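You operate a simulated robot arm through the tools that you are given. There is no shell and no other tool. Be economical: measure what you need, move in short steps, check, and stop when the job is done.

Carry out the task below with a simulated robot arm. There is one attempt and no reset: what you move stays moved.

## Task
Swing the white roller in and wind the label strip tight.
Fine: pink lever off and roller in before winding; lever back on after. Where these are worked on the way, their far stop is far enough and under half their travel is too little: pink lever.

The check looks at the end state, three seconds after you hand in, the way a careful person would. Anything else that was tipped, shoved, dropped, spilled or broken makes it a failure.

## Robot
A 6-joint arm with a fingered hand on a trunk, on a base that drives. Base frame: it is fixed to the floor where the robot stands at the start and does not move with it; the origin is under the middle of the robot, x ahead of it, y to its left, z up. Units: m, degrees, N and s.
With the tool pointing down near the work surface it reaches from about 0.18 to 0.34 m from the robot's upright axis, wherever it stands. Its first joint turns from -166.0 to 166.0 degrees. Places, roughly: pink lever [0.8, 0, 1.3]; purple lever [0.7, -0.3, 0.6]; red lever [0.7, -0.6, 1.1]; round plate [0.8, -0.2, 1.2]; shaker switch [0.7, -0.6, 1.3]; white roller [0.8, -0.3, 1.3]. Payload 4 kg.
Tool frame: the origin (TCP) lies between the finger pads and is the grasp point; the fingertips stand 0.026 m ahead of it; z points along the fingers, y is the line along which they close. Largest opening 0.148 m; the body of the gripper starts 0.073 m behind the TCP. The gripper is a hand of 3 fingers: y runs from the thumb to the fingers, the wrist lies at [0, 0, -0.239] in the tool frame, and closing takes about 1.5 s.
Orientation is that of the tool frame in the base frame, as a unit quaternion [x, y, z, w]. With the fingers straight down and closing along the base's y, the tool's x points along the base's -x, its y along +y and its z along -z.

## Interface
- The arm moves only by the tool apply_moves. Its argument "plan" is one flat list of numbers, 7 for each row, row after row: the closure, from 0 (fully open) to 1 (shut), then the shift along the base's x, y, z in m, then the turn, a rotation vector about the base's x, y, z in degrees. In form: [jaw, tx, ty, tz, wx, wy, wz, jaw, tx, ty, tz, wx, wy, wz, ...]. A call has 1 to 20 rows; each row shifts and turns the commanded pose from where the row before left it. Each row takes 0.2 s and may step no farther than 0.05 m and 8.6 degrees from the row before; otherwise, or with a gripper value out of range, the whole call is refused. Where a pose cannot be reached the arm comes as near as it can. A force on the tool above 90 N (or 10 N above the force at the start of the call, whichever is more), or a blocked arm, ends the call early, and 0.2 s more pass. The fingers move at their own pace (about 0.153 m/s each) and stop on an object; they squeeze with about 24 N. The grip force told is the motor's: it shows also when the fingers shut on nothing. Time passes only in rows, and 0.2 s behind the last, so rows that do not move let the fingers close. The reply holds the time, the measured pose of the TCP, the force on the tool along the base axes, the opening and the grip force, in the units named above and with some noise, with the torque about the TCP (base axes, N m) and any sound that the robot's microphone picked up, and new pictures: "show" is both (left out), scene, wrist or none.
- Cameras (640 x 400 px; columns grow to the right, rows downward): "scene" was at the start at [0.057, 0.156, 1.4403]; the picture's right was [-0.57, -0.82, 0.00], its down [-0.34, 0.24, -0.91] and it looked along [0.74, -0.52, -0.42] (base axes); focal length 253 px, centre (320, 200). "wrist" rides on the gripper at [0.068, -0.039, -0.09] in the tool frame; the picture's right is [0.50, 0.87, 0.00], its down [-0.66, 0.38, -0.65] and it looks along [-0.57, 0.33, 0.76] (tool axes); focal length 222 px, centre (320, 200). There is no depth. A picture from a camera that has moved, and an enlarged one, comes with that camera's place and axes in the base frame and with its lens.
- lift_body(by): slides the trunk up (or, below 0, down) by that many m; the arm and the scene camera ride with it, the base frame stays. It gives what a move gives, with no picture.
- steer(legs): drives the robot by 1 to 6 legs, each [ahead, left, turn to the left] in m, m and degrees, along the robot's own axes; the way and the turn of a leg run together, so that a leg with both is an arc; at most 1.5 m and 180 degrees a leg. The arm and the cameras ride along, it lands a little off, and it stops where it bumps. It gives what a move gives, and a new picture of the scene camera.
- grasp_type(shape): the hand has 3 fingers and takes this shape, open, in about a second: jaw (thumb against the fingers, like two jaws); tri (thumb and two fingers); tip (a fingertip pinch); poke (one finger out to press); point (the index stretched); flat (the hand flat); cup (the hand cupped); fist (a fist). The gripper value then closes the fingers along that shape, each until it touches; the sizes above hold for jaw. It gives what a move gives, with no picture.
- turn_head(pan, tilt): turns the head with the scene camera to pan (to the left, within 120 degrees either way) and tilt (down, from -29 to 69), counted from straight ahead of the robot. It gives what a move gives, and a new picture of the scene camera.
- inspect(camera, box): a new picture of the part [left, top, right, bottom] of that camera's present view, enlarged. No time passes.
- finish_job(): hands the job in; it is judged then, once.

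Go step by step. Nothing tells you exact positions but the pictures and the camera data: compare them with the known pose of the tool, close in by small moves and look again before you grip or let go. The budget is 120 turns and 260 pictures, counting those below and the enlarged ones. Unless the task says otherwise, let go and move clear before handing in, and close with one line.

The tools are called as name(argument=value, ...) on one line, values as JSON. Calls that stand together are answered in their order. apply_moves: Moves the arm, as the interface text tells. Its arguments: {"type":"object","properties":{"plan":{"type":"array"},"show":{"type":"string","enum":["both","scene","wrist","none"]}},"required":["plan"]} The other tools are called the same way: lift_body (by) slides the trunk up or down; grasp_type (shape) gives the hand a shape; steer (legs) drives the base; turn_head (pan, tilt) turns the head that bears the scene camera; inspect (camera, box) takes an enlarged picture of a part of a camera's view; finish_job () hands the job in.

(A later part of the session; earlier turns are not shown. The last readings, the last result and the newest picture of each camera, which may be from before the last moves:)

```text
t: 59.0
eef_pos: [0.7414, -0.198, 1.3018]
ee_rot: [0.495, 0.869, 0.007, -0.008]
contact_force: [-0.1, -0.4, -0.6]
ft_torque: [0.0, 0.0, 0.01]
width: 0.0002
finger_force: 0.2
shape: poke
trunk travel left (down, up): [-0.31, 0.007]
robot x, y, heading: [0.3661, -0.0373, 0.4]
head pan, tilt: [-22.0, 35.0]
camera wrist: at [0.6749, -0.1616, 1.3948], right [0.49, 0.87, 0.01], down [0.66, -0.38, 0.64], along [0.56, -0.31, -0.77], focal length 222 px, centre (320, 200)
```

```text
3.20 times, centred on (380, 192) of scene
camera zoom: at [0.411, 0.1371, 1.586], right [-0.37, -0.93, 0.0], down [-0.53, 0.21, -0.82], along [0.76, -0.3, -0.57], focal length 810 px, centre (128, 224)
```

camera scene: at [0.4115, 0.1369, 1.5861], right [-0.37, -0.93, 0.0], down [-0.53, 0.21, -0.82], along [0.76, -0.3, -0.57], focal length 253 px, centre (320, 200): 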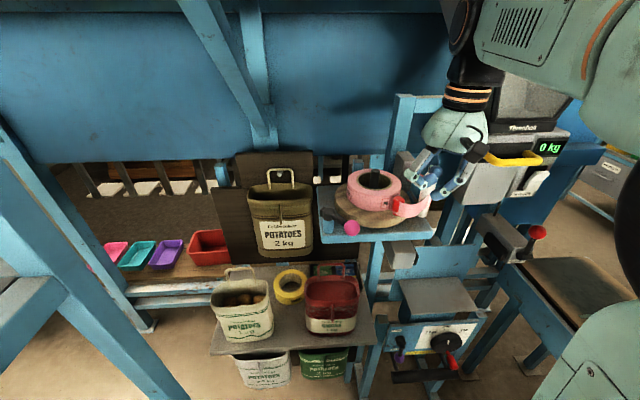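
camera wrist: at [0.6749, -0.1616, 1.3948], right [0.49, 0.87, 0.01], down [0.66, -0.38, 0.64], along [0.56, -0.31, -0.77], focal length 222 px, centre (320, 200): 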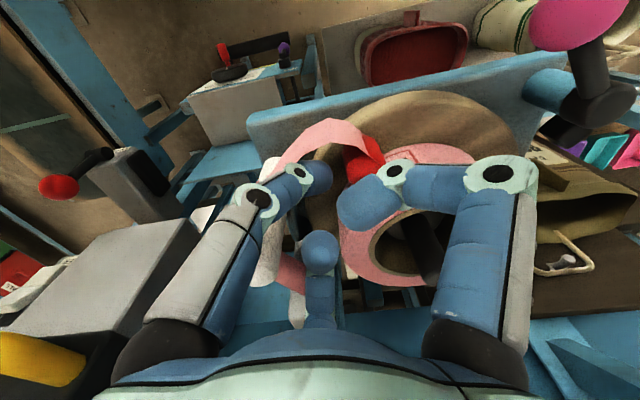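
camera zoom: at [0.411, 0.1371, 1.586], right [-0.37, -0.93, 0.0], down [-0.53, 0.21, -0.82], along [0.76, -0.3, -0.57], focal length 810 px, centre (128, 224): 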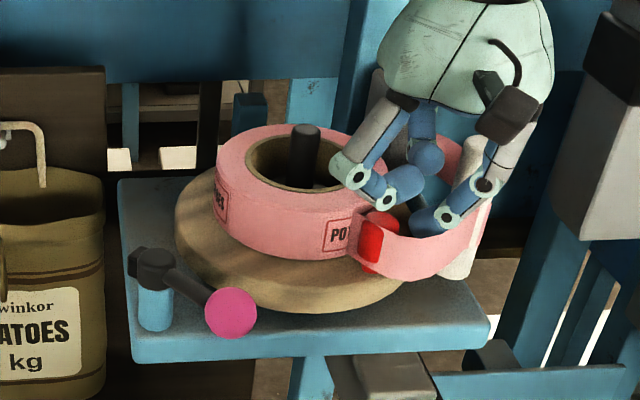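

The fingertip is right behind the peg, inside the strip loop. I'll push along the arc clockwise.

apply_moves(plan=[0, 0.003, 0.014, 0, 0, 0, 0, 0, -0.001, 0.0123, 0, 0, 0, 0, 0, -0.0007, 0.0122, 0, 0, 0, 0, 0, 0.001, 0.0123, 0, 0, 0, 0, 0, 0, 0, 0, 0, 0, 0], show="wrist")

inspect(camera="scene", box=[280, 130, 480, 255])

```text
t: 60.2
eef_pos: [0.7448, -0.1496, 1.3022]
ee_rot: [0.496, 0.868, 0.007, -0.008]
contact_force: [-1.0, -8.9, 0.9]
ft_torque: [-0.17, 0.04, -0.03]
width: 0.0
finger_force: 0.1
shape: poke
trunk travel left (down, up): [-0.31, 0.007]
robot x, y, heading: [0.3644, -0.0387, 0.4]
head pan, tilt: [-22.0, 35.0]
camera wrist: at [0.6771, -0.1124, 1.3948], right [0.49, 0.87, 0.01], down [0.66, -0.38, 0.64], along [0.56, -0.31, -0.77], focal length 222 px, centre (320, 200)
```

wrist: 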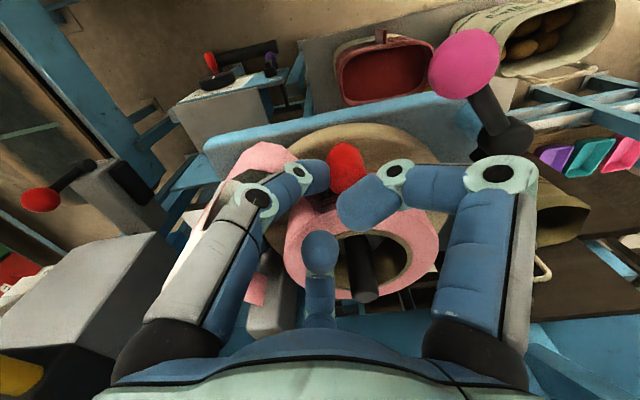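

```text
3.20 times, centred on (380, 192) of scene
camera zoom: at [0.4111, 0.1353, 1.5862], right [-0.37, -0.93, 0.0], down [-0.53, 0.21, -0.82], along [0.76, -0.3, -0.57], focal length 810 px, centre (128, 224)
```

zoom: 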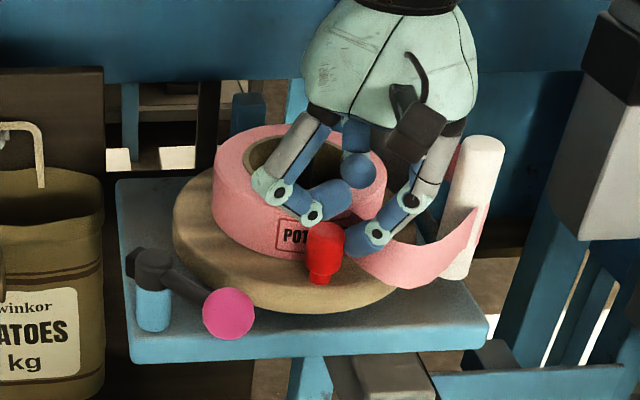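

The plate is turning easily at about 9 N. I'll continue along the arc.

apply_moves(plan=[0, 0.0025, 0.0119, 0, 0, 0, 0, 0, 0.0044, 0.0115, 0, 0, 0, 0, 0, 0.006, 0.0107, 0, 0, 0, 0, 0, 0.0074, 0.0098, 0, 0, 0, 0, 0, 0, 0, 0, 0, 0, 0], show="wrist")

inspect(camera="scene", box=[280, 130, 480, 255])

```text
t: 61.5
eef_pos: [0.7647, -0.1011, 1.3023]
ee_rot: [0.496, 0.868, 0.006, -0.009]
contact_force: [-1.0, 0.6, -0.2]
ft_torque: [0.0, 0.01, 0.05]
width: 0.0
finger_force: 0.1
shape: poke
trunk travel left (down, up): [-0.31, 0.007]
robot x, y, heading: [0.3608, -0.0394, 0.4]
head pan, tilt: [-22.0, 35.0]
camera wrist: at [0.6982, -0.0661, 1.3944], right [0.49, 0.87, 0.01], down [0.66, -0.38, 0.64], along [0.56, -0.31, -0.77], focal length 222 px, centre (320, 200)
```

wrist: 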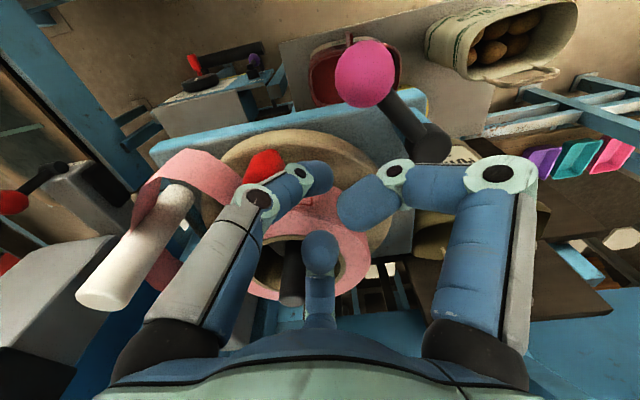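

```text
3.20 times, centred on (380, 192) of scene
camera zoom: at [0.4113, 0.1377, 1.5859], right [-0.37, -0.93, 0.0], down [-0.53, 0.21, -0.82], along [0.76, -0.3, -0.57], focal length 810 px, centre (128, 224)
```

zoom: 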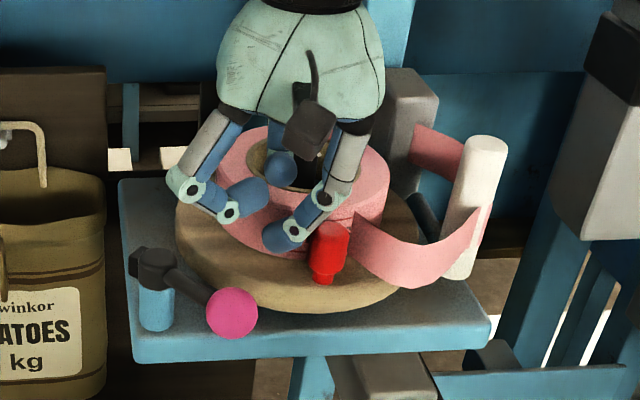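

The finger slipped over the rounded peg because its tip was only about 14 mm below the peg top. The peg is now at about (0.75, -0.13). I'll lift, go back behind it, and come down 14 mm deeper.

apply_moves(plan=[0, 0, 0, 0.035, 0, 0, 0, 0, -0.012, -0.03, 0, 0, 0, 0, 0, -0.01, -0.03, 0, 0, 0, 0, 0, 0, 0, -0.03, 0, 0, 0, 0, 0, 0, -0.019, 0, 0, 0, 0, 0, 0, 0, 0, 0, 0], show="wrist")

inspect(camera="scene", box=[280, 130, 480, 255])

```text
t: 62.9
eef_pos: [0.7431, -0.1624, 1.2886]
ee_rot: [0.496, 0.868, 0.007, -0.007]
contact_force: [1.2, -1.2, 8.3]
ft_torque: [-0.2, -0.32, 0.01]
width: 0.0
finger_force: 0.0
shape: poke
trunk travel left (down, up): [-0.31, 0.007]
robot x, y, heading: [0.3617, -0.0398, 0.3]
head pan, tilt: [-22.0, 35.0]
camera wrist: at [0.6758, -0.1264, 1.381], right [0.49, 0.87, 0.01], down [0.66, -0.38, 0.64], along [0.57, -0.31, -0.77], focal length 222 px, centre (320, 200)
```

wrist: 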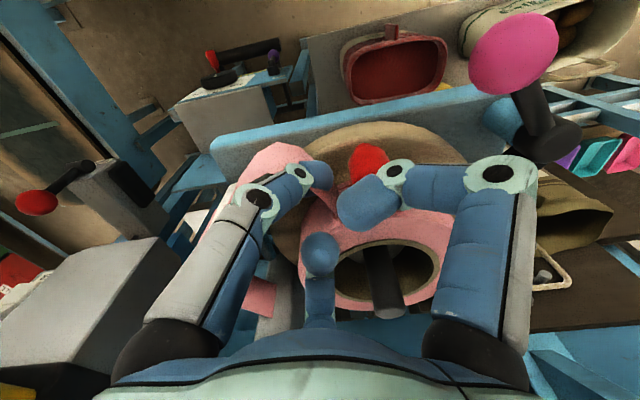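

```text
3.20 times, centred on (380, 192) of scene
camera zoom: at [0.4111, 0.1371, 1.5861], right [-0.37, -0.93, 0.0], down [-0.53, 0.21, -0.82], along [0.76, -0.3, -0.57], focal length 810 px, centre (128, 224)
```

zoom: 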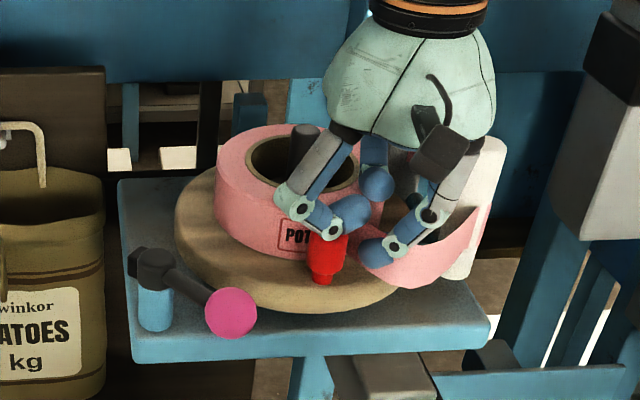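

A curled finger is resting lightly on the peg top. The hand should trail the push direction, so I'll lift, rotate +40° so the peg fits between the curled fingers, and lower again.

apply_moves(plan=[0, 0, 0, 0.03, 0, 0, 8, 0, 0, 0, 0, 0, 0, 8, 0, 0, 0, 0, 0, 0, 8, 0, 0, 0, 0, 0, 0, 8, 0, 0.001, 0, 0, 0, 0, 8, 0, 0, 0, -0.03, 0, 0, 0, 0, 0, 0, 0, 0, 0, 0], show="wrist")

inspect(camera="scene", box=[280, 130, 480, 255])

```text
t: 64.5
eef_pos: [0.7423, -0.1631, 1.2891]
ee_rot: [0.167, 0.986, 0.003, -0.008]
contact_force: [-0.7, 1.7, 8.7]
ft_torque: [0.07, -0.53, 0.06]
width: 0.0001
finger_force: 0.0
shape: poke
trunk travel left (down, up): [-0.31, 0.007]
robot x, y, heading: [0.3614, -0.0385, 0.1]
head pan, tilt: [-22.0, 35.0]
camera wrist: at [0.6686, -0.1779, 1.3817], right [-0.19, 0.98, 0.01], down [0.75, 0.13, 0.64], along [0.63, 0.13, -0.77], focal length 222 px, centre (320, 200)
```

wrist: 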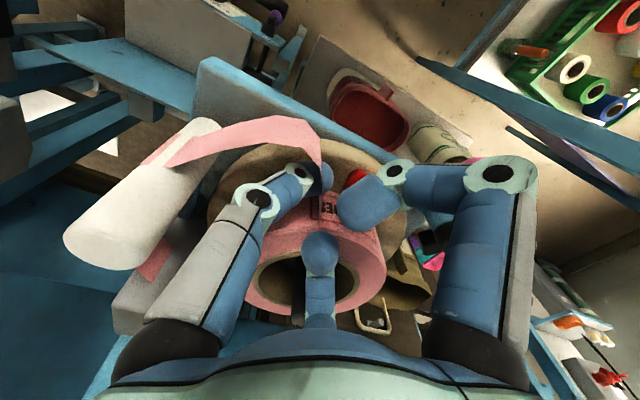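

```text
3.20 times, centred on (380, 192) of scene
camera zoom: at [0.4106, 0.1373, 1.5862], right [-0.37, -0.93, 0.0], down [-0.53, 0.21, -0.82], along [0.76, -0.3, -0.57], focal length 810 px, centre (128, 224)
```

zoom: 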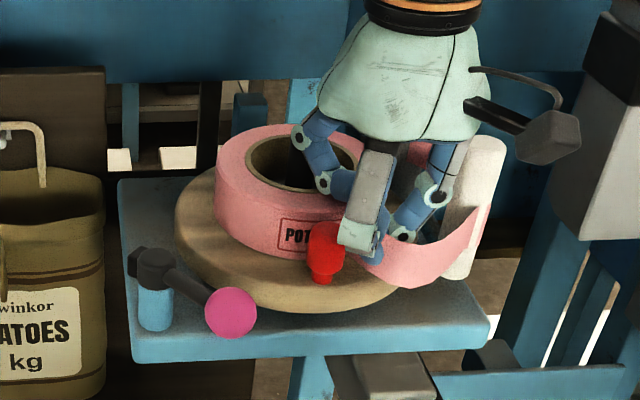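

A curled finger is lightly pressing the reel top, by about 9 N. I'll raise 5 mm and push along the arc, turning the hand as it goes.

apply_moves(plan=[0, 0, 0, 0.005, 0, 0, 0, 0, 0.0012, 0.0112, 0, 0, 0, 0, 0, 0.0017, 0.0105, 0, 0, 0, -7, 0, 0.003, 0.0102, 0, 0, 0, -7, 0, 0.0043, 0.0097, 0, 0, 0, -7, 0, 0, 0, 0, 0, 0, 0], show="none")

inspect(camera="scene", box=[280, 130, 480, 255])

```text
t: 65.8
eef_pos: [0.7509, -0.1291, 1.2926]
ee_rot: [0.346, 0.938, 0.005, -0.01]
contact_force: [-11.2, -33.4, 13.3]
ft_torque: [-0.98, 0.42, 0.21]
width: 0.0
finger_force: 0.0
shape: poke
trunk travel left (down, up): [-0.31, 0.007]
robot x, y, heading: [0.3626, -0.0363, 0.2]
head pan, tilt: [-22.0, 35.0]
```

```text
3.20 times, centred on (380, 192) of scene
camera zoom: at [0.4081, 0.1297, 1.5869], right [-0.37, -0.93, -0.01], down [-0.53, 0.22, -0.82], along [0.76, -0.3, -0.57], focal length 810 px, centre (128, 224)
```

zoom: 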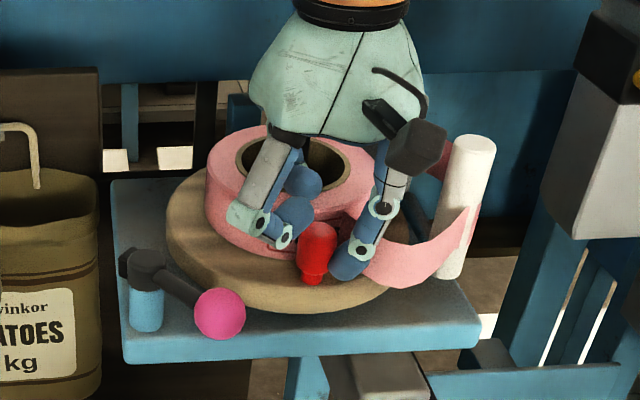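

The plate now resists with about 35 N. I need to see whether the strip is tightening or slackening, so I'll look closely.

inspect(camera="scene", box=[340, 170, 450, 235])

inspect(camera="wrist", box=[160, 80, 480, 300])

```text
5.82 times, centred on (395, 202) of scene
camera zoom: at [0.4081, 0.1297, 1.5869], right [-0.37, -0.93, -0.01], down [-0.53, 0.22, -0.82], along [0.76, -0.3, -0.57], focal length 1473 px, centre (-116, 186)
```

zoom: 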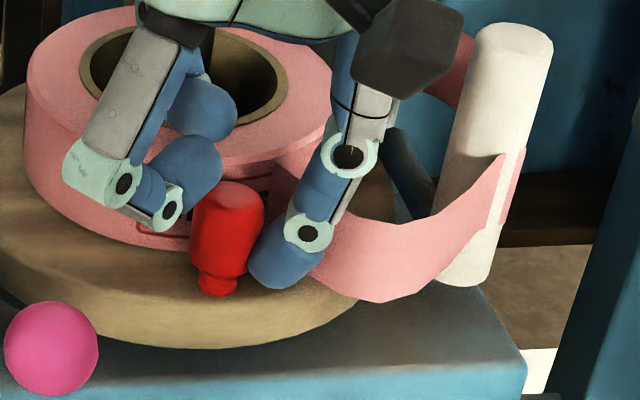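

```text
1.82 times, centred on (320, 190) of wrist
camera zoom: at [0.6759, -0.1165, 1.3866], right [0.18, 0.98, 0.01], down [0.75, -0.15, 0.64], along [0.63, -0.11, -0.77], focal length 404 px, centre (320, 218)
```

zoom: 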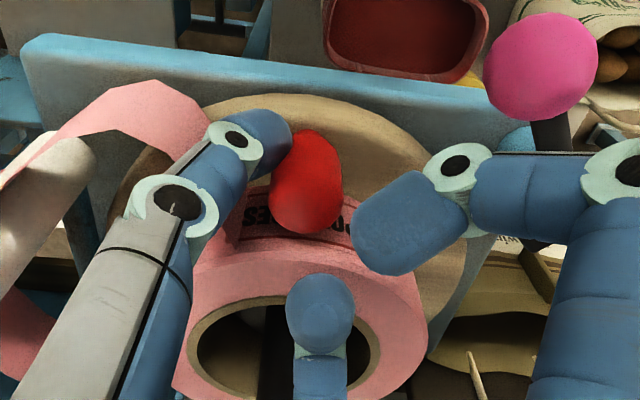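

The strip seems to bow out slightly more than before, and the plate is blocked after about 25° clockwise, so winding may be the other way round. I'll back off, switch to closed jaw as a stout prod, and rise for a clear look.

apply_moves(plan=[0, -0.005, -0.02, 0, 0, 0, 0, 0, -0.005, -0.005, 0.03, 0, 0, 0, 0, -0.02, 0, 0.02, 0, 0, 0, 0, -0.04, 0, 0, 0, 0, 0, 0, 0, 0, 0, 0, 0, 0], show="none")

grasp_type(shape="jaw")

apply_moves(plan=[1, 0, 0.03, 0, 0, 0, 0, 1, 0, 0.04, 0, 0, 0, 0, 1, 0, 0, 0, 0, 0, 0, 1, 0, 0, 0, 0, 0, 0, 1, 0, 0, 0, 0, 0, 0, 1, 0, 0, 0, 0, 0, 0], show="wrist")

inspect(camera="scene", box=[280, 130, 480, 255])

```text
t: 67.0
eef_pos: [0.6859, -0.1468, 1.3429]
ee_rot: [0.345, 0.938, 0.006, -0.009]
contact_force: [0.5, 0.1, 0.4]
ft_torque: [0.01, 0.0, 0.0]
width: 0.0001
finger_force: 0.0
shape: poke
trunk travel left (down, up): [-0.31, 0.007]
robot x, y, heading: [0.3616, -0.0382, 0.2]
head pan, tilt: [-22.0, 35.0]
```

```text
t: 68.0
eef_pos: [0.6846, -0.1469, 1.3426]
ee_rot: [0.345, 0.939, 0.005, -0.009]
contact_force: [-0.8, 0.5, 0.3]
ft_torque: [0.02, 0.03, -0.03]
width: 0.1481
finger_force: 0.0
shape: jaw
trunk travel left (down, up): [-0.31, 0.007]
robot x, y, heading: [0.3641, -0.0392, 0.1]
head pan, tilt: [-22.0, 35.0]
```

```text
t: 69.3
eef_pos: [0.6837, -0.0777, 1.342]
ee_rot: [0.346, 0.938, 0.005, -0.009]
contact_force: [0.4, 0.1, 0.8]
ft_torque: [-0.03, 0.01, 0.0]
width: 0.0
finger_force: 23.7
shape: jaw
trunk travel left (down, up): [-0.31, 0.007]
robot x, y, heading: [0.3642, -0.0417, 0.2]
head pan, tilt: [-22.0, 35.0]
camera wrist: at [0.6087, -0.0646, 1.4352], right [0.18, 0.98, 0.01], down [0.75, -0.15, 0.64], along [0.63, -0.11, -0.77], focal length 222 px, centre (320, 200)
```

wrist: 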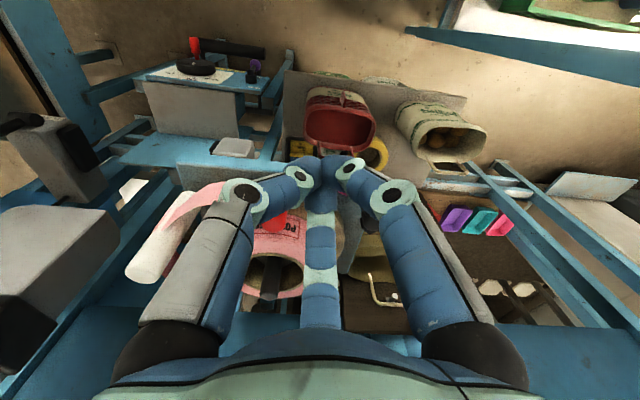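

```text
3.20 times, centred on (380, 192) of scene
camera zoom: at [0.4114, 0.137, 1.586], right [-0.37, -0.93, 0.0], down [-0.53, 0.21, -0.82], along [0.76, -0.3, -0.57], focal length 810 px, centre (128, 224)
```

zoom: 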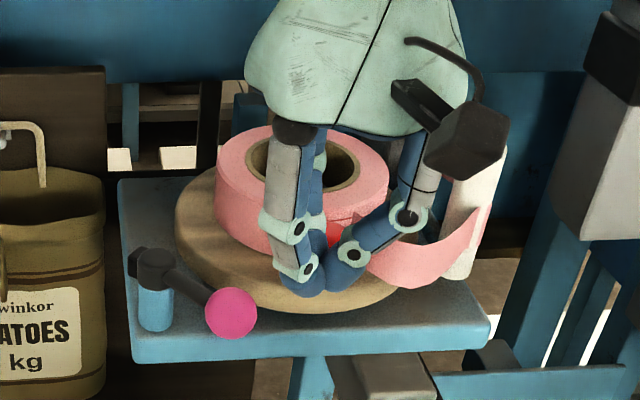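

Now I'll place the closed fingers on the peg's +y side at about (0.762, -0.093), above the plate, and check for contact.

apply_moves(plan=[1, 0.04, -0.007, 0, 0, 0, 0, 1, 0.038, -0.008, 0, 0, 0, 0, 1, 0, 0, -0.025, 0, 0, 0, 1, 0, 0, -0.02, 0, 0, 0, 1, 0, 0, 0, 0, 0, 0], show="wrist")

inspect(camera="scene", box=[280, 130, 480, 255])

```text
t: 70.5
eef_pos: [0.7632, -0.0909, 1.2997]
ee_rot: [0.345, 0.938, 0.005, -0.01]
contact_force: [-0.2, 0.1, 0.4]
ft_torque: [0.04, -0.04, 0.03]
width: 0.0001
finger_force: 24.2
shape: jaw
trunk travel left (down, up): [-0.31, 0.007]
robot x, y, heading: [0.3613, -0.0394, 0.2]
head pan, tilt: [-22.0, 35.0]
camera wrist: at [0.6873, -0.0788, 1.3912], right [0.18, 0.98, 0.01], down [0.75, -0.15, 0.64], along [0.63, -0.11, -0.77], focal length 222 px, centre (320, 200)
```

wrist: 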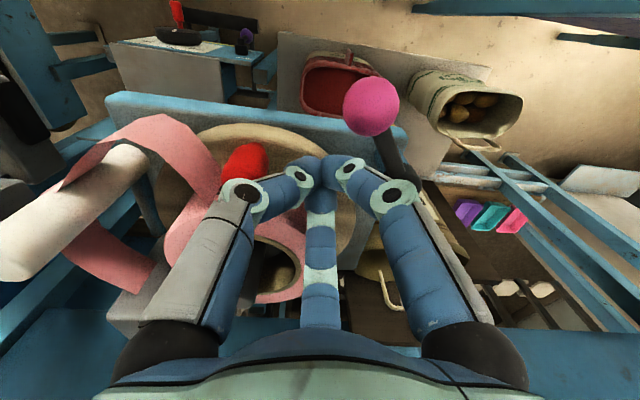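

```text
3.20 times, centred on (380, 192) of scene
camera zoom: at [0.4112, 0.1371, 1.5861], right [-0.37, -0.93, 0.0], down [-0.53, 0.21, -0.82], along [0.76, -0.3, -0.57], focal length 810 px, centre (128, 224)
```

zoom: 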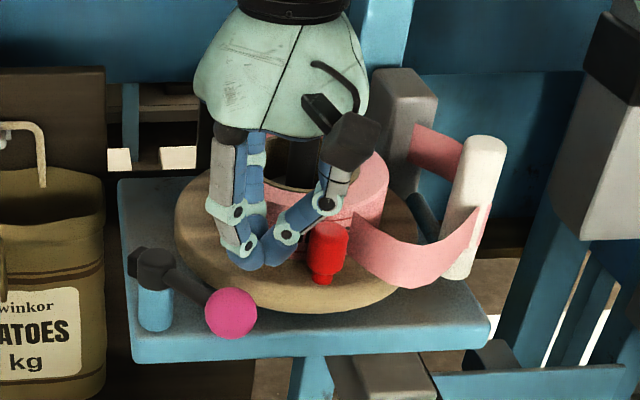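

The peg sits right next to the closed fingers. I'll push it counter-clockwise (toward -y) and watch the strip.

apply_moves(plan=[1, -0.0055, -0.0134, -0.004, 0, 0, 0, 1, -0.0072, -0.0106, 0, 0, 0, 0, 1, -0.0056, -0.0115, 0, 0, 0, 0, 1, -0.004, -0.0122, 0, 0, 0, 0, 1, -0.0022, -0.0127, 0, 0, 0, 0, 1, 0, 0, 0, 0, 0, 0], show="wrist")

inspect(camera="scene", box=[280, 130, 480, 255])

```text
t: 72.0
eef_pos: [0.7369, -0.1527, 1.2941]
ee_rot: [0.345, 0.938, 0.004, -0.009]
contact_force: [-2.8, -0.3, 1.8]
ft_torque: [0.01, -0.09, -0.02]
width: 0.0001
finger_force: 24.3
shape: jaw
trunk travel left (down, up): [-0.31, 0.007]
robot x, y, heading: [0.364, -0.0412, 0.5]
head pan, tilt: [-22.0, 35.0]
camera wrist: at [0.6616, -0.1399, 1.387], right [0.18, 0.98, 0.01], down [0.75, -0.15, 0.64], along [0.63, -0.11, -0.77], focal length 222 px, centre (320, 200)
```

wrist: 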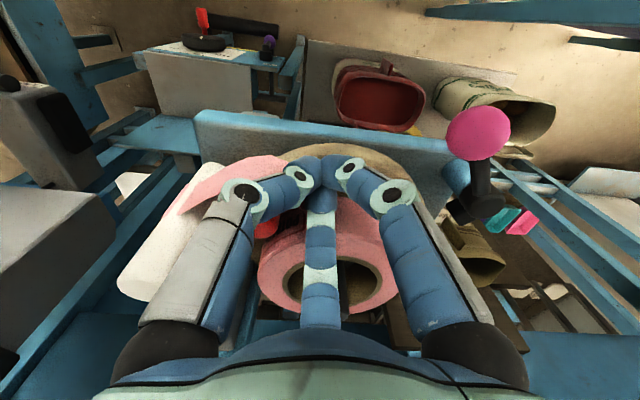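

```text
3.20 times, centred on (380, 192) of scene
camera zoom: at [0.4108, 0.137, 1.5861], right [-0.37, -0.93, 0.0], down [-0.53, 0.21, -0.82], along [0.76, -0.3, -0.57], focal length 810 px, centre (128, 224)
```

zoom: 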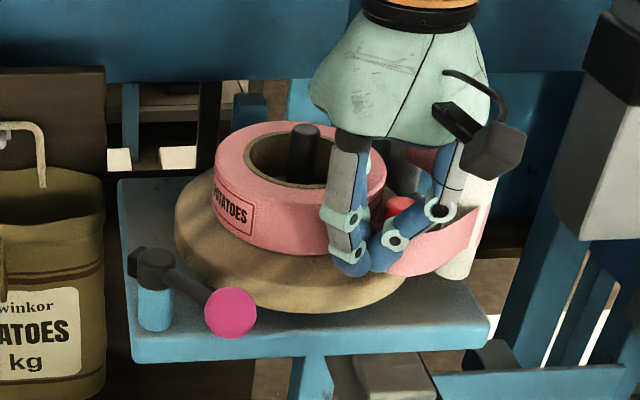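

Counter-clockwise turns easily and the slack is clearly shrinking, so this is the winding direction. To get past the roller I need the slim poke finger with the hand trailing, so I'll lift off, change shape and rotate the hand.

apply_moves(plan=[1, -0.01, 0.015, 0.02, 0, 0, 0, 1, -0.01, 0.015, 0.035, 0, 0, 0, 1, -0.02, 0, 0, 0, 0, 0, 1, 0, 0, 0, 0, 0, 0], show="none")

grasp_type(shape="poke")

apply_moves(plan=[0, 0, 0, 0, 0, 0, -8, 0, 0, 0, 0, 0, 0, -8, 0, 0, 0, 0, 0, 0, -8, 0, 0, 0, 0, 0, 0, -8, 0, 0, 0, 0, 0, 0, -8, 0, 0, 0, 0, 0, 0, -8, 0, 0, 0, 0, 0, 0, -8, 0, 0, 0, 0, 0, 0, -8, 0, 0, 0, 0, 0, 0, -8, 0, 0, 0, 0, 0, 0, -8, 0, 0, 0, 0, 0, 0, -8, 0, 0, 0, 0, 0, 0, -8, 0, 0, 0, 0, 0, 0, 0], show="both")

inspect(camera="scene", box=[280, 130, 480, 255])

```text
t: 73.0
eef_pos: [0.6988, -0.1215, 1.3492]
ee_rot: [0.345, 0.938, 0.006, -0.009]
contact_force: [-0.4, 1.0, -0.4]
ft_torque: [-0.01, 0.0, 0.0]
width: 0.0001
finger_force: 24.3
shape: jaw
trunk travel left (down, up): [-0.31, 0.007]
robot x, y, heading: [0.3656, -0.0407, 0.4]
head pan, tilt: [-22.0, 35.0]
```

```text
t: 73.8
eef_pos: [0.6972, -0.1214, 1.3495]
ee_rot: [0.345, 0.938, 0.006, -0.01]
contact_force: [1.1, -0.1, -1.0]
ft_torque: [-0.01, -0.02, -0.03]
width: 0.0
finger_force: 0.0
shape: poke
trunk travel left (down, up): [-0.31, 0.007]
robot x, y, heading: [0.3612, -0.0403, 0.2]
head pan, tilt: [-22.0, 35.0]
```

```text
t: 76.7
eef_pos: [0.6979, -0.1222, 1.3497]
ee_rot: [0.928, 0.371, 0.01, -0.003]
contact_force: [-0.8, -0.2, 0.0]
ft_torque: [0.02, -0.04, 0.0]
width: 0.0
finger_force: 0.0
shape: poke
trunk travel left (down, up): [-0.31, 0.007]
robot x, y, heading: [0.3607, -0.0405, 0.3]
head pan, tilt: [-22.0, 35.0]
camera scene: at [0.4115, 0.137, 1.586], right [-0.37, -0.93, 0.0], down [-0.53, 0.21, -0.82], along [0.76, -0.3, -0.57], focal length 253 px, centre (320, 200)
camera wrist: at [0.7185, -0.0481, 1.4422], right [0.96, -0.28, 0.01], down [-0.23, -0.73, 0.64], along [-0.17, -0.62, -0.77], focal length 222 px, centre (320, 200)
```

scene: 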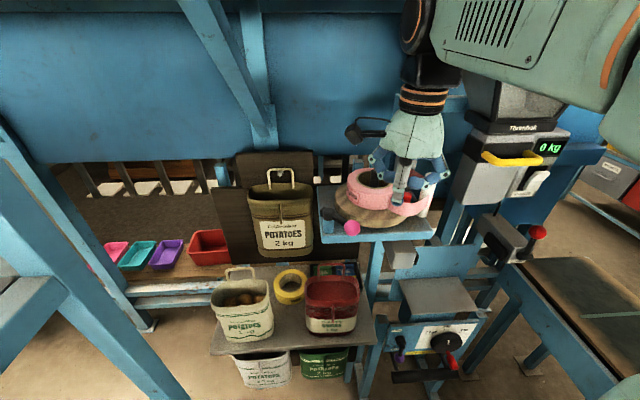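
wrist: 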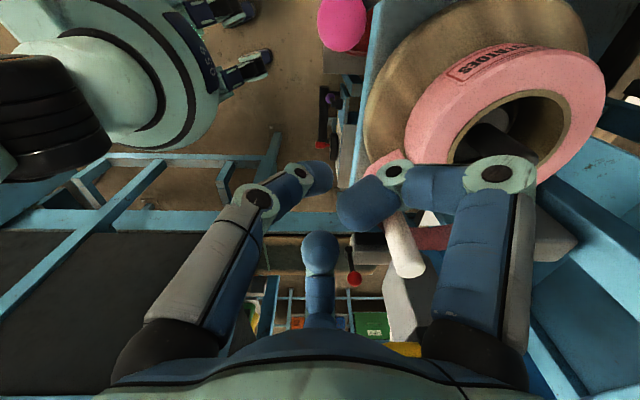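

```text
3.20 times, centred on (380, 192) of scene
camera zoom: at [0.4115, 0.137, 1.586], right [-0.37, -0.93, 0.0], down [-0.53, 0.21, -0.82], along [0.76, -0.3, -0.57], focal length 810 px, centre (128, 224)
```

zoom: 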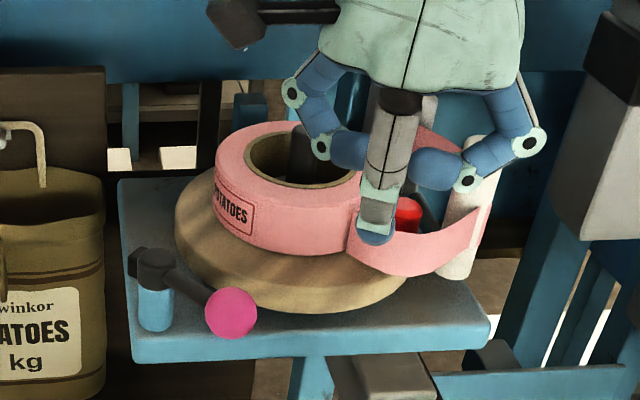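

The rotation worked. I'll move the fingertip behind the peg at about (0.743, -0.160) and lower it.

apply_moves(plan=[0, 0.025, -0.019, 0, 0, 0, 0, 0, 0.02, -0.018, 0, 0, 0, 0, 0, 0, 0, -0.03, 0, 0, 0, 0, 0, 0, -0.023, 0, 0, 0, 0, 0, 0, 0, 0, 0, 0], show="wrist")

inspect(camera="scene", box=[280, 130, 480, 255])

```text
t: 77.8
eef_pos: [0.7427, -0.1595, 1.2962]
ee_rot: [0.929, 0.371, 0.01, -0.002]
contact_force: [0.2, 0.5, 0.2]
ft_torque: [0.0, -0.01, 0.01]
width: 0.0003
finger_force: 0.0
shape: poke
trunk travel left (down, up): [-0.31, 0.007]
robot x, y, heading: [0.3619, -0.036, 0.4]
head pan, tilt: [-22.0, 35.0]
camera wrist: at [0.7632, -0.0854, 1.3891], right [0.96, -0.28, 0.01], down [-0.22, -0.73, 0.64], along [-0.17, -0.62, -0.77], focal length 222 px, centre (320, 200)
```

wrist: 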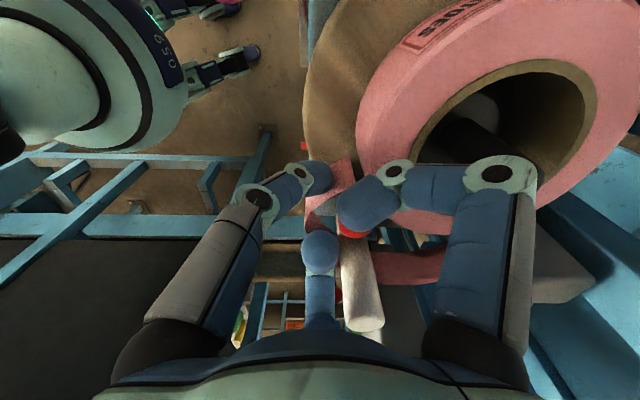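

```text
3.20 times, centred on (380, 192) of scene
camera zoom: at [0.4113, 0.1371, 1.586], right [-0.37, -0.93, 0.0], down [-0.53, 0.21, -0.82], along [0.76, -0.3, -0.57], focal length 810 px, centre (128, 224)
```

zoom: 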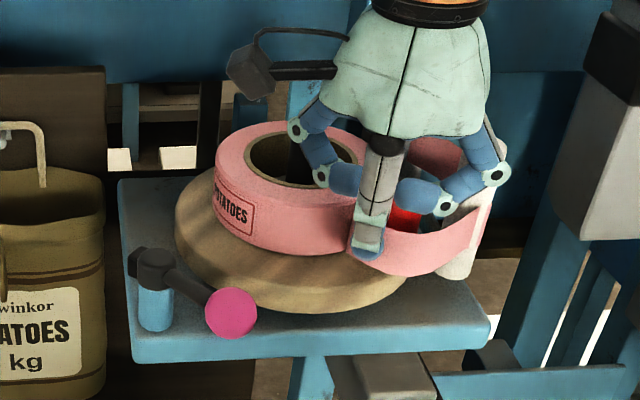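

The curled finger would hit the roller along this path. A single finger of the open hand, with the palm in front of the machine as I did for the roller, will straddle the roller cleanly. I'll lift, switch to jaw and rotate back to that orientation.

apply_moves(plan=[0, 0, 0.01, 0.045, 0, 0, 0, 0, -0.03, 0.01, 0.01, 0, 0, 0, 0, -0.045, 0, 0, 0, 0, 0, 0, 0, 0, 0, 0, 0, 0], show="none")

grasp_type(shape="jaw")

apply_moves(plan=[0, 0, 0, 0, 0, 0, 8.2, 0, 0, 0, 0, 0, 0, 8.2, 0, 0, 0, 0, 0, 0, 8.2, 0, 0, 0, 0, 0, 0, 8.2, 0, 0, 0, 0, 0, 0, 8.2, 0, 0, 0, 0, 0, 0, 8.2, 0, 0, 0, 0, 0, 0, 8.2, 0, 0, 0, 0, 0, 0, 8.2, 0, 0, 0, 0, 0, 0, 8.2, 0, 0, 0, 0, 0, 0, 8.2, 0, 0, 0, 0, 0, 0, 8.2, 0, 0, 0, 0, 0, 0, 8.2, 0, 0, 0, 0, 0, 0, 8.2, 0, 0, 0, 0, 0, 0, 0], show="wrist")

inspect(camera="scene", box=[280, 130, 480, 255])

```text
t: 78.8
eef_pos: [0.6699, -0.1398, 1.3522]
ee_rot: [0.928, 0.371, 0.009, -0.003]
contact_force: [0.4, -0.2, 1.1]
ft_torque: [-0.03, -0.03, 0.0]
width: 0.0001
finger_force: 0.0
shape: poke
trunk travel left (down, up): [-0.31, 0.007]
robot x, y, heading: [0.358, -0.0379, 0.2]
head pan, tilt: [-22.0, 35.0]
```

```text
t: 79.8
eef_pos: [0.6681, -0.1408, 1.3527]
ee_rot: [0.929, 0.371, 0.01, -0.002]
contact_force: [-0.6, -0.2, 0.2]
ft_torque: [0.01, -0.01, 0.0]
width: 0.1478
finger_force: 0.0
shape: jaw
trunk travel left (down, up): [-0.31, 0.007]
robot x, y, heading: [0.3603, -0.0384, 0.6]
head pan, tilt: [-22.0, 35.0]
```

```text
t: 82.8
eef_pos: [0.6668, -0.1397, 1.3517]
ee_rot: [0.256, 0.967, 0.004, -0.01]
contact_force: [-0.4, 0.2, -0.1]
ft_torque: [-0.01, -0.02, -0.02]
width: 0.148
finger_force: 0.0
shape: jaw
trunk travel left (down, up): [-0.31, 0.007]
robot x, y, heading: [0.361, -0.0413, 0.3]
head pan, tilt: [-22.0, 35.0]
camera wrist: at [0.5914, -0.1408, 1.444], right [-0.01, 1.0, 0.01], down [0.77, 0.0, 0.64], along [0.64, 0.01, -0.77], focal length 222 px, centre (320, 200)
```

wrist: 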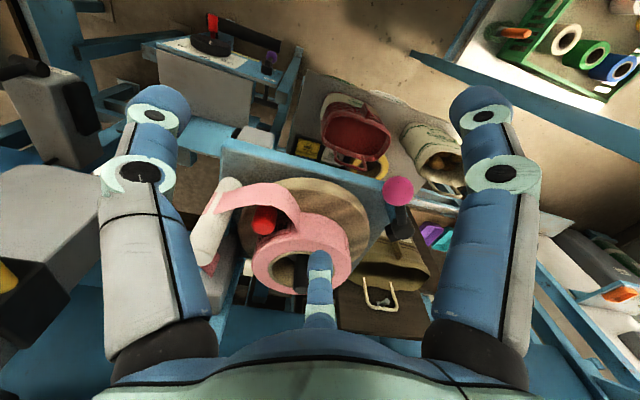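

```text
3.20 times, centred on (380, 192) of scene
camera zoom: at [0.4114, 0.137, 1.586], right [-0.37, -0.93, 0.0], down [-0.53, 0.21, -0.82], along [0.76, -0.3, -0.57], focal length 810 px, centre (128, 224)
```

zoom: 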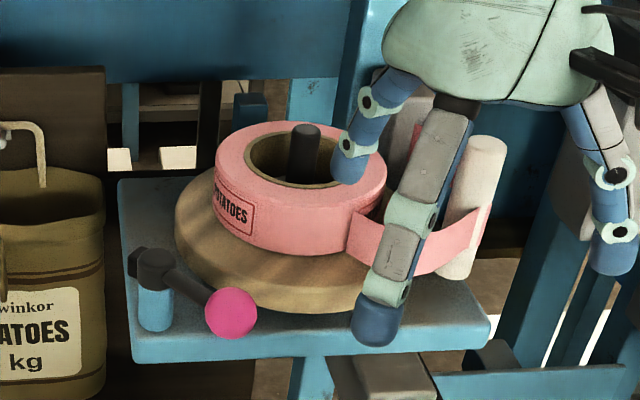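

The front finger hangs about 0.09 ahead of the hand center. I'll lower it just behind the peg (finger at about (0.746, -0.158)).

apply_moves(plan=[0, -0.008, -0.018, 0, 0, 0, 0, 0, 0, 0, -0.03, 0, 0, 0, 0, 0, 0, -0.03, 0, 0, 0, 0, 0, 0, 0, 0, 0, 0], show="wrist")

inspect(camera="scene", box=[280, 130, 480, 255])

```text
t: 83.8
eef_pos: [0.6597, -0.1578, 1.2921]
ee_rot: [0.257, 0.966, 0.005, -0.01]
contact_force: [0.4, 0.1, 0.3]
ft_torque: [0.01, 0.0, -0.04]
width: 0.1482
finger_force: 0.1
shape: jaw
trunk travel left (down, up): [-0.31, 0.007]
robot x, y, heading: [0.3619, -0.0391, 0.2]
head pan, tilt: [-22.0, 35.0]
camera wrist: at [0.5828, -0.1584, 1.3841], right [0.0, 1.0, 0.01], down [0.77, -0.01, 0.64], along [0.64, 0.01, -0.77], focal length 222 px, centre (320, 200)
```

wrist: 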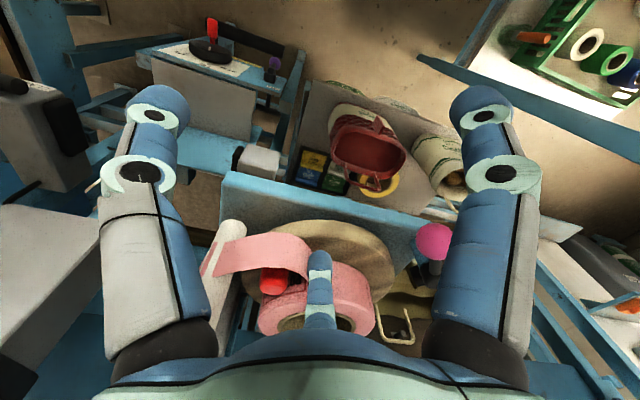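

```text
3.20 times, centred on (380, 192) of scene
camera zoom: at [0.4114, 0.1371, 1.586], right [-0.37, -0.93, 0.0], down [-0.53, 0.21, -0.82], along [0.76, -0.3, -0.57], focal length 810 px, centre (128, 224)
```

zoom: 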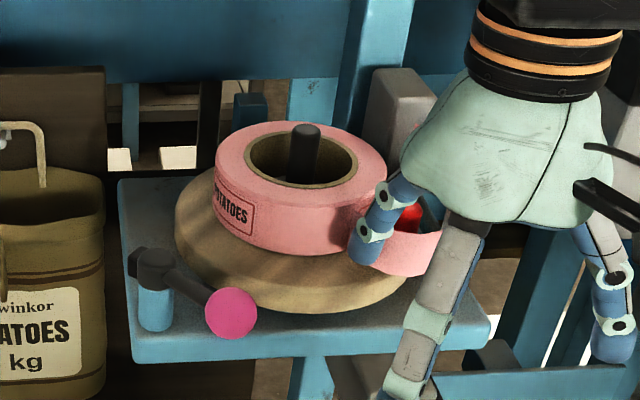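

The finger is well placed against the peg. I'll push counter-clockwise along the arc.

apply_moves(plan=[0, 0.0003, -0.0126, 0, 0, 0, 0, 0, 0.0028, -0.0114, 0, 0, 0, 0, 0, 0.0044, -0.0108, 0, 0, 0, 0, 0, 0.0059, -0.0102, 0, 0, 0, 0, 0, 0, 0, 0, 0, 0, 0], show="wrist")

inspect(camera="scene", box=[280, 130, 480, 255])

```text
t: 85.0
eef_pos: [0.6739, -0.2022, 1.2929]
ee_rot: [0.257, 0.966, 0.005, -0.009]
contact_force: [-0.5, -0.6, -0.1]
ft_torque: [0.0, 0.0, 0.03]
width: 0.1479
finger_force: 0.1
shape: jaw
trunk travel left (down, up): [-0.31, 0.007]
robot x, y, heading: [0.3611, -0.0384, 0.3]
head pan, tilt: [-22.0, 35.0]
camera wrist: at [0.5964, -0.2037, 1.3842], right [0.0, 1.0, 0.01], down [0.77, -0.01, 0.64], along [0.64, 0.01, -0.77], focal length 222 px, centre (320, 200)
```

wrist: 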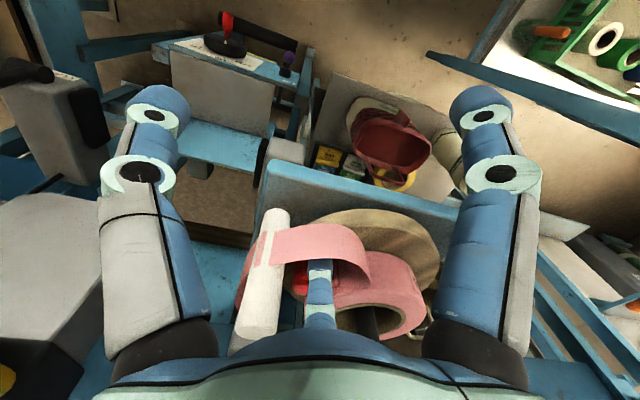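

```text
3.20 times, centred on (380, 192) of scene
camera zoom: at [0.4112, 0.1372, 1.586], right [-0.37, -0.93, 0.0], down [-0.53, 0.21, -0.82], along [0.76, -0.3, -0.57], focal length 810 px, centre (128, 224)
```

zoom: 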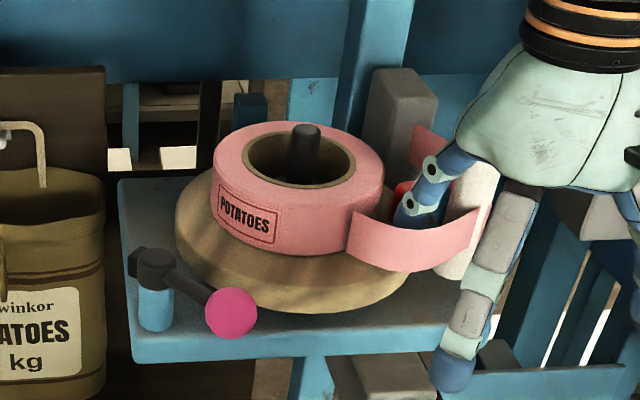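

It turns freely and the sag is shrinking. I'll continue past the roller.

apply_moves(plan=[0, 0.0072, -0.0092, 0, 0, 0, 0, 0, 0.0084, -0.0081, 0, 0, 0, 0, 0, 0.0095, -0.0069, 0, 0, 0, 0, 0, 0.0103, -0.0055, 0, 0, 0, 0, 0, 0, 0, 0, 0, 0, 0], show="wrist")

inspect(camera="scene", box=[280, 130, 480, 255])

```text
t: 86.2
eef_pos: [0.7073, -0.2315, 1.2917]
ee_rot: [0.257, 0.966, 0.005, -0.009]
contact_force: [-0.6, 0.5, 0.4]
ft_torque: [0.0, 0.0, 0.02]
width: 0.1478
finger_force: 0.0
shape: jaw
trunk travel left (down, up): [-0.31, 0.007]
robot x, y, heading: [0.3629, -0.0387, 0.5]
head pan, tilt: [-22.0, 35.0]
camera wrist: at [0.6324, -0.2332, 1.3837], right [0.0, 1.0, 0.01], down [0.77, -0.01, 0.64], along [0.64, 0.01, -0.77], focal length 222 px, centre (320, 200)
```

wrist: 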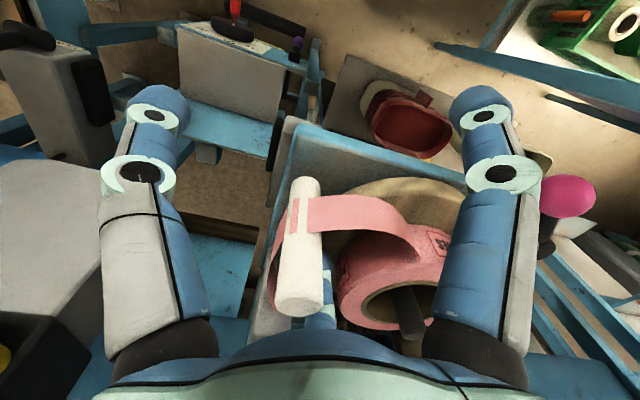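

```text
3.20 times, centred on (380, 192) of scene
camera zoom: at [0.4112, 0.1372, 1.586], right [-0.37, -0.93, 0.0], down [-0.53, 0.21, -0.82], along [0.76, -0.3, -0.57], focal length 810 px, centre (128, 224)
```

zoom: 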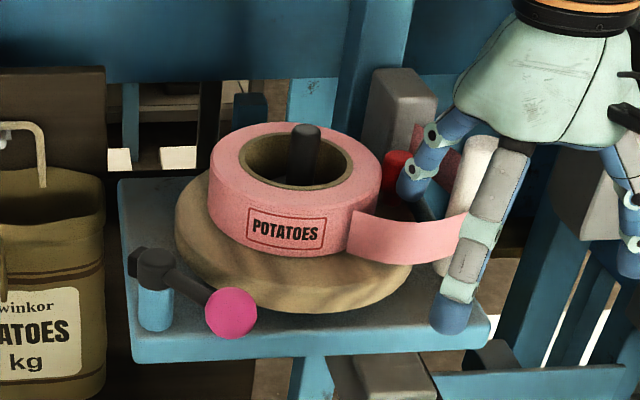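

The strip is nearly straight now. I'll continue the arc and watch for the force rise when it goes taut.

apply_moves(plan=[0, 0.0121, -0.0002, 0, 0, 0, 0, 0, 0.011, -0.0023, 0, 0, 0, 0, 0, 0.0111, -0.0008, 0, 0, 0, 0, 0, 0, 0, 0, 0, 0, 0], show="wrist")

inspect(camera="scene", box=[280, 130, 480, 255])

```text
t: 87.2
eef_pos: [0.7412, -0.2345, 1.293]
ee_rot: [0.257, 0.966, 0.005, -0.01]
contact_force: [-1.3, 0.6, 0.2]
ft_torque: [0.03, 0.03, 0.0]
width: 0.1478
finger_force: 0.0
shape: jaw
trunk travel left (down, up): [-0.31, 0.007]
robot x, y, heading: [0.3644, -0.0393, 0.2]
head pan, tilt: [-22.0, 35.0]
camera wrist: at [0.6661, -0.2366, 1.3843], right [0.0, 1.0, 0.01], down [0.77, -0.01, 0.64], along [0.64, 0.01, -0.77], focal length 222 px, centre (320, 200)
```

wrist: 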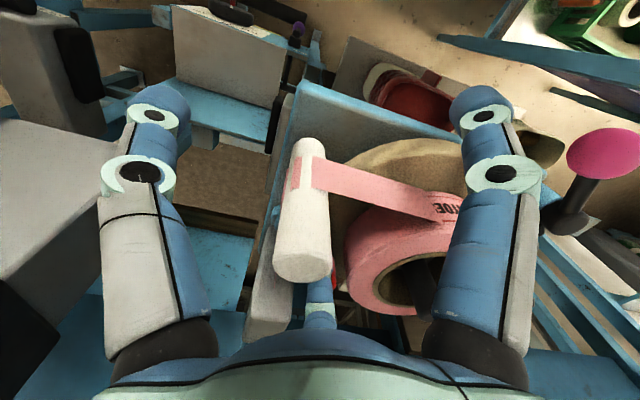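

```text
3.20 times, centred on (380, 192) of scene
camera zoom: at [0.411, 0.137, 1.586], right [-0.37, -0.93, 0.0], down [-0.53, 0.21, -0.82], along [0.76, -0.3, -0.57], focal length 810 px, centre (128, 224)
```

zoom: 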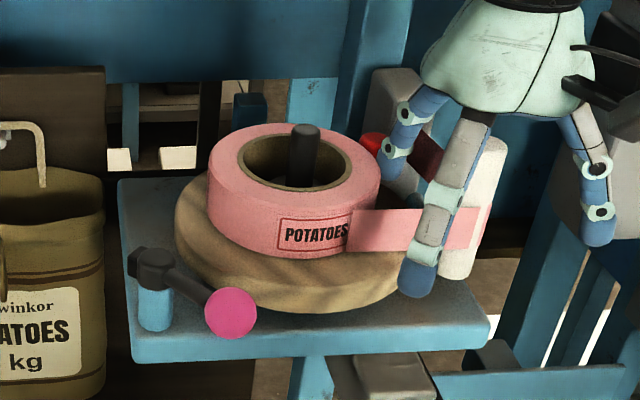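

The strip now looks straight. I'll keep pushing gently to find the tight stop.

apply_moves(plan=[0, 0.0111, 0.0008, 0, 0, 0, 0, 0, 0.0105, 0.0025, 0, 0, 0, 0, 0, 0, 0, 0, 0, 0, 0], show="wrist")

inspect(camera="scene", box=[280, 130, 480, 255])

```text
t: 88.0
eef_pos: [0.7596, -0.2324, 1.295]
ee_rot: [0.257, 0.966, 0.005, -0.007]
contact_force: [-20.1, -2.9, 15.4]
ft_torque: [-0.01, -0.87, -0.22]
width: 0.1473
finger_force: 0.0
shape: jaw
trunk travel left (down, up): [-0.31, 0.007]
robot x, y, heading: [0.3573, -0.0415, 0.4]
head pan, tilt: [-22.0, 35.0]
camera wrist: at [0.6832, -0.2336, 1.3863], right [0.0, 1.0, 0.01], down [0.76, -0.01, 0.64], along [0.64, 0.01, -0.76], focal length 222 px, centre (320, 200)
```

wrist: 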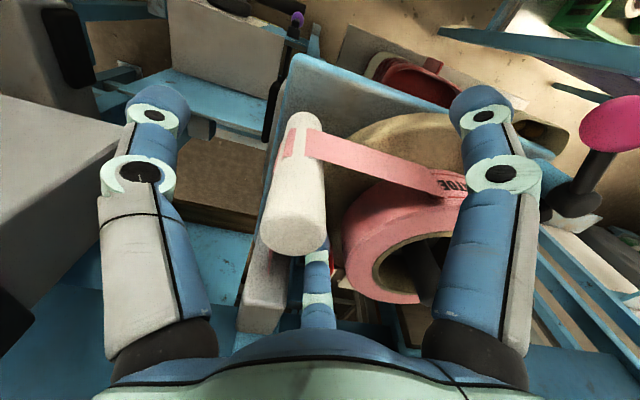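

```text
3.20 times, centred on (380, 192) of scene
camera zoom: at [0.4059, 0.1369, 1.5863], right [-0.37, -0.93, 0.0], down [-0.53, 0.21, -0.82], along [0.76, -0.3, -0.57], focal length 810 px, centre (128, 224)
```

zoom: 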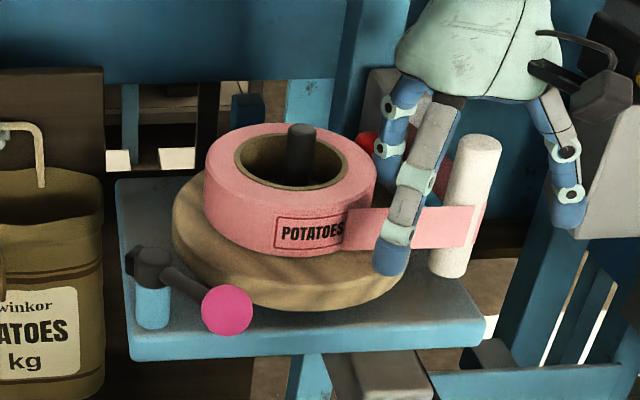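

The force rose to 20 N with no further rotation, so the strip is tight and straight at the stop. I'll back off slightly, lift straight up and retreat above the roller.

apply_moves(plan=[0, -0.012, -0.001, 0, 0, 0, 0, 0, 0, 0, 0.03, 0, 0, 0, 0, 0, 0, 0.03, 0, 0, 0, 0, 0, 0, 0.02, 0, 0, 0, 0, -0.04, 0.01, 0, 0, 0, 0, 0, -0.04, 0.03, 0, 0, 0, 0, 0, -0.01, 0.04, 0, 0, 0, 0, 0, 0, 0, 0, 0, 0, 0], show="wrist")

inspect(camera="scene", box=[280, 130, 480, 255])

```text
t: 89.8
eef_pos: [0.6622, -0.1518, 1.3709]
ee_rot: [0.257, 0.966, 0.004, -0.01]
contact_force: [-0.3, -0.3, 0.0]
ft_torque: [0.02, 0.01, 0.01]
width: 0.1479
finger_force: 0.2
shape: jaw
trunk travel left (down, up): [-0.31, 0.007]
robot x, y, heading: [0.362, -0.0365, -0.1]
head pan, tilt: [-22.0, 35.0]
camera wrist: at [0.5859, -0.1539, 1.463], right [0.0, 1.0, 0.01], down [0.77, -0.01, 0.64], along [0.64, 0.01, -0.77], focal length 222 px, centre (320, 200)
```

wrist: 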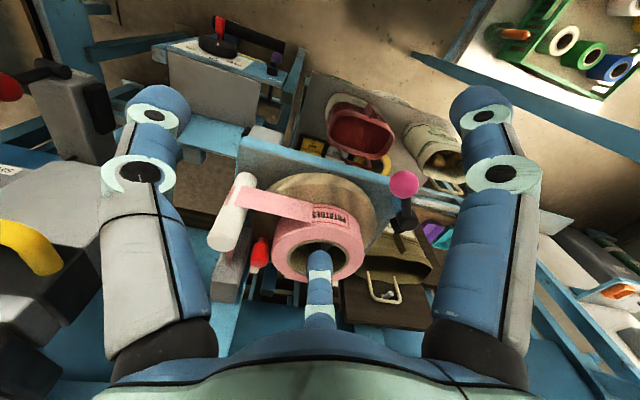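

```text
3.20 times, centred on (380, 192) of scene
camera zoom: at [0.4116, 0.1365, 1.5861], right [-0.37, -0.93, 0.0], down [-0.53, 0.21, -0.82], along [0.76, -0.3, -0.57], focal length 810 px, centre (128, 224)
```

zoom: 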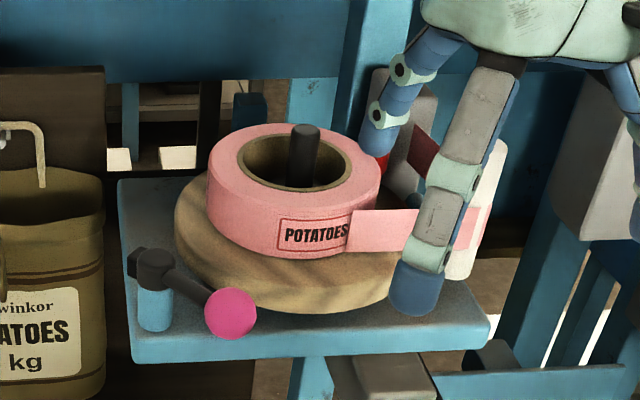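

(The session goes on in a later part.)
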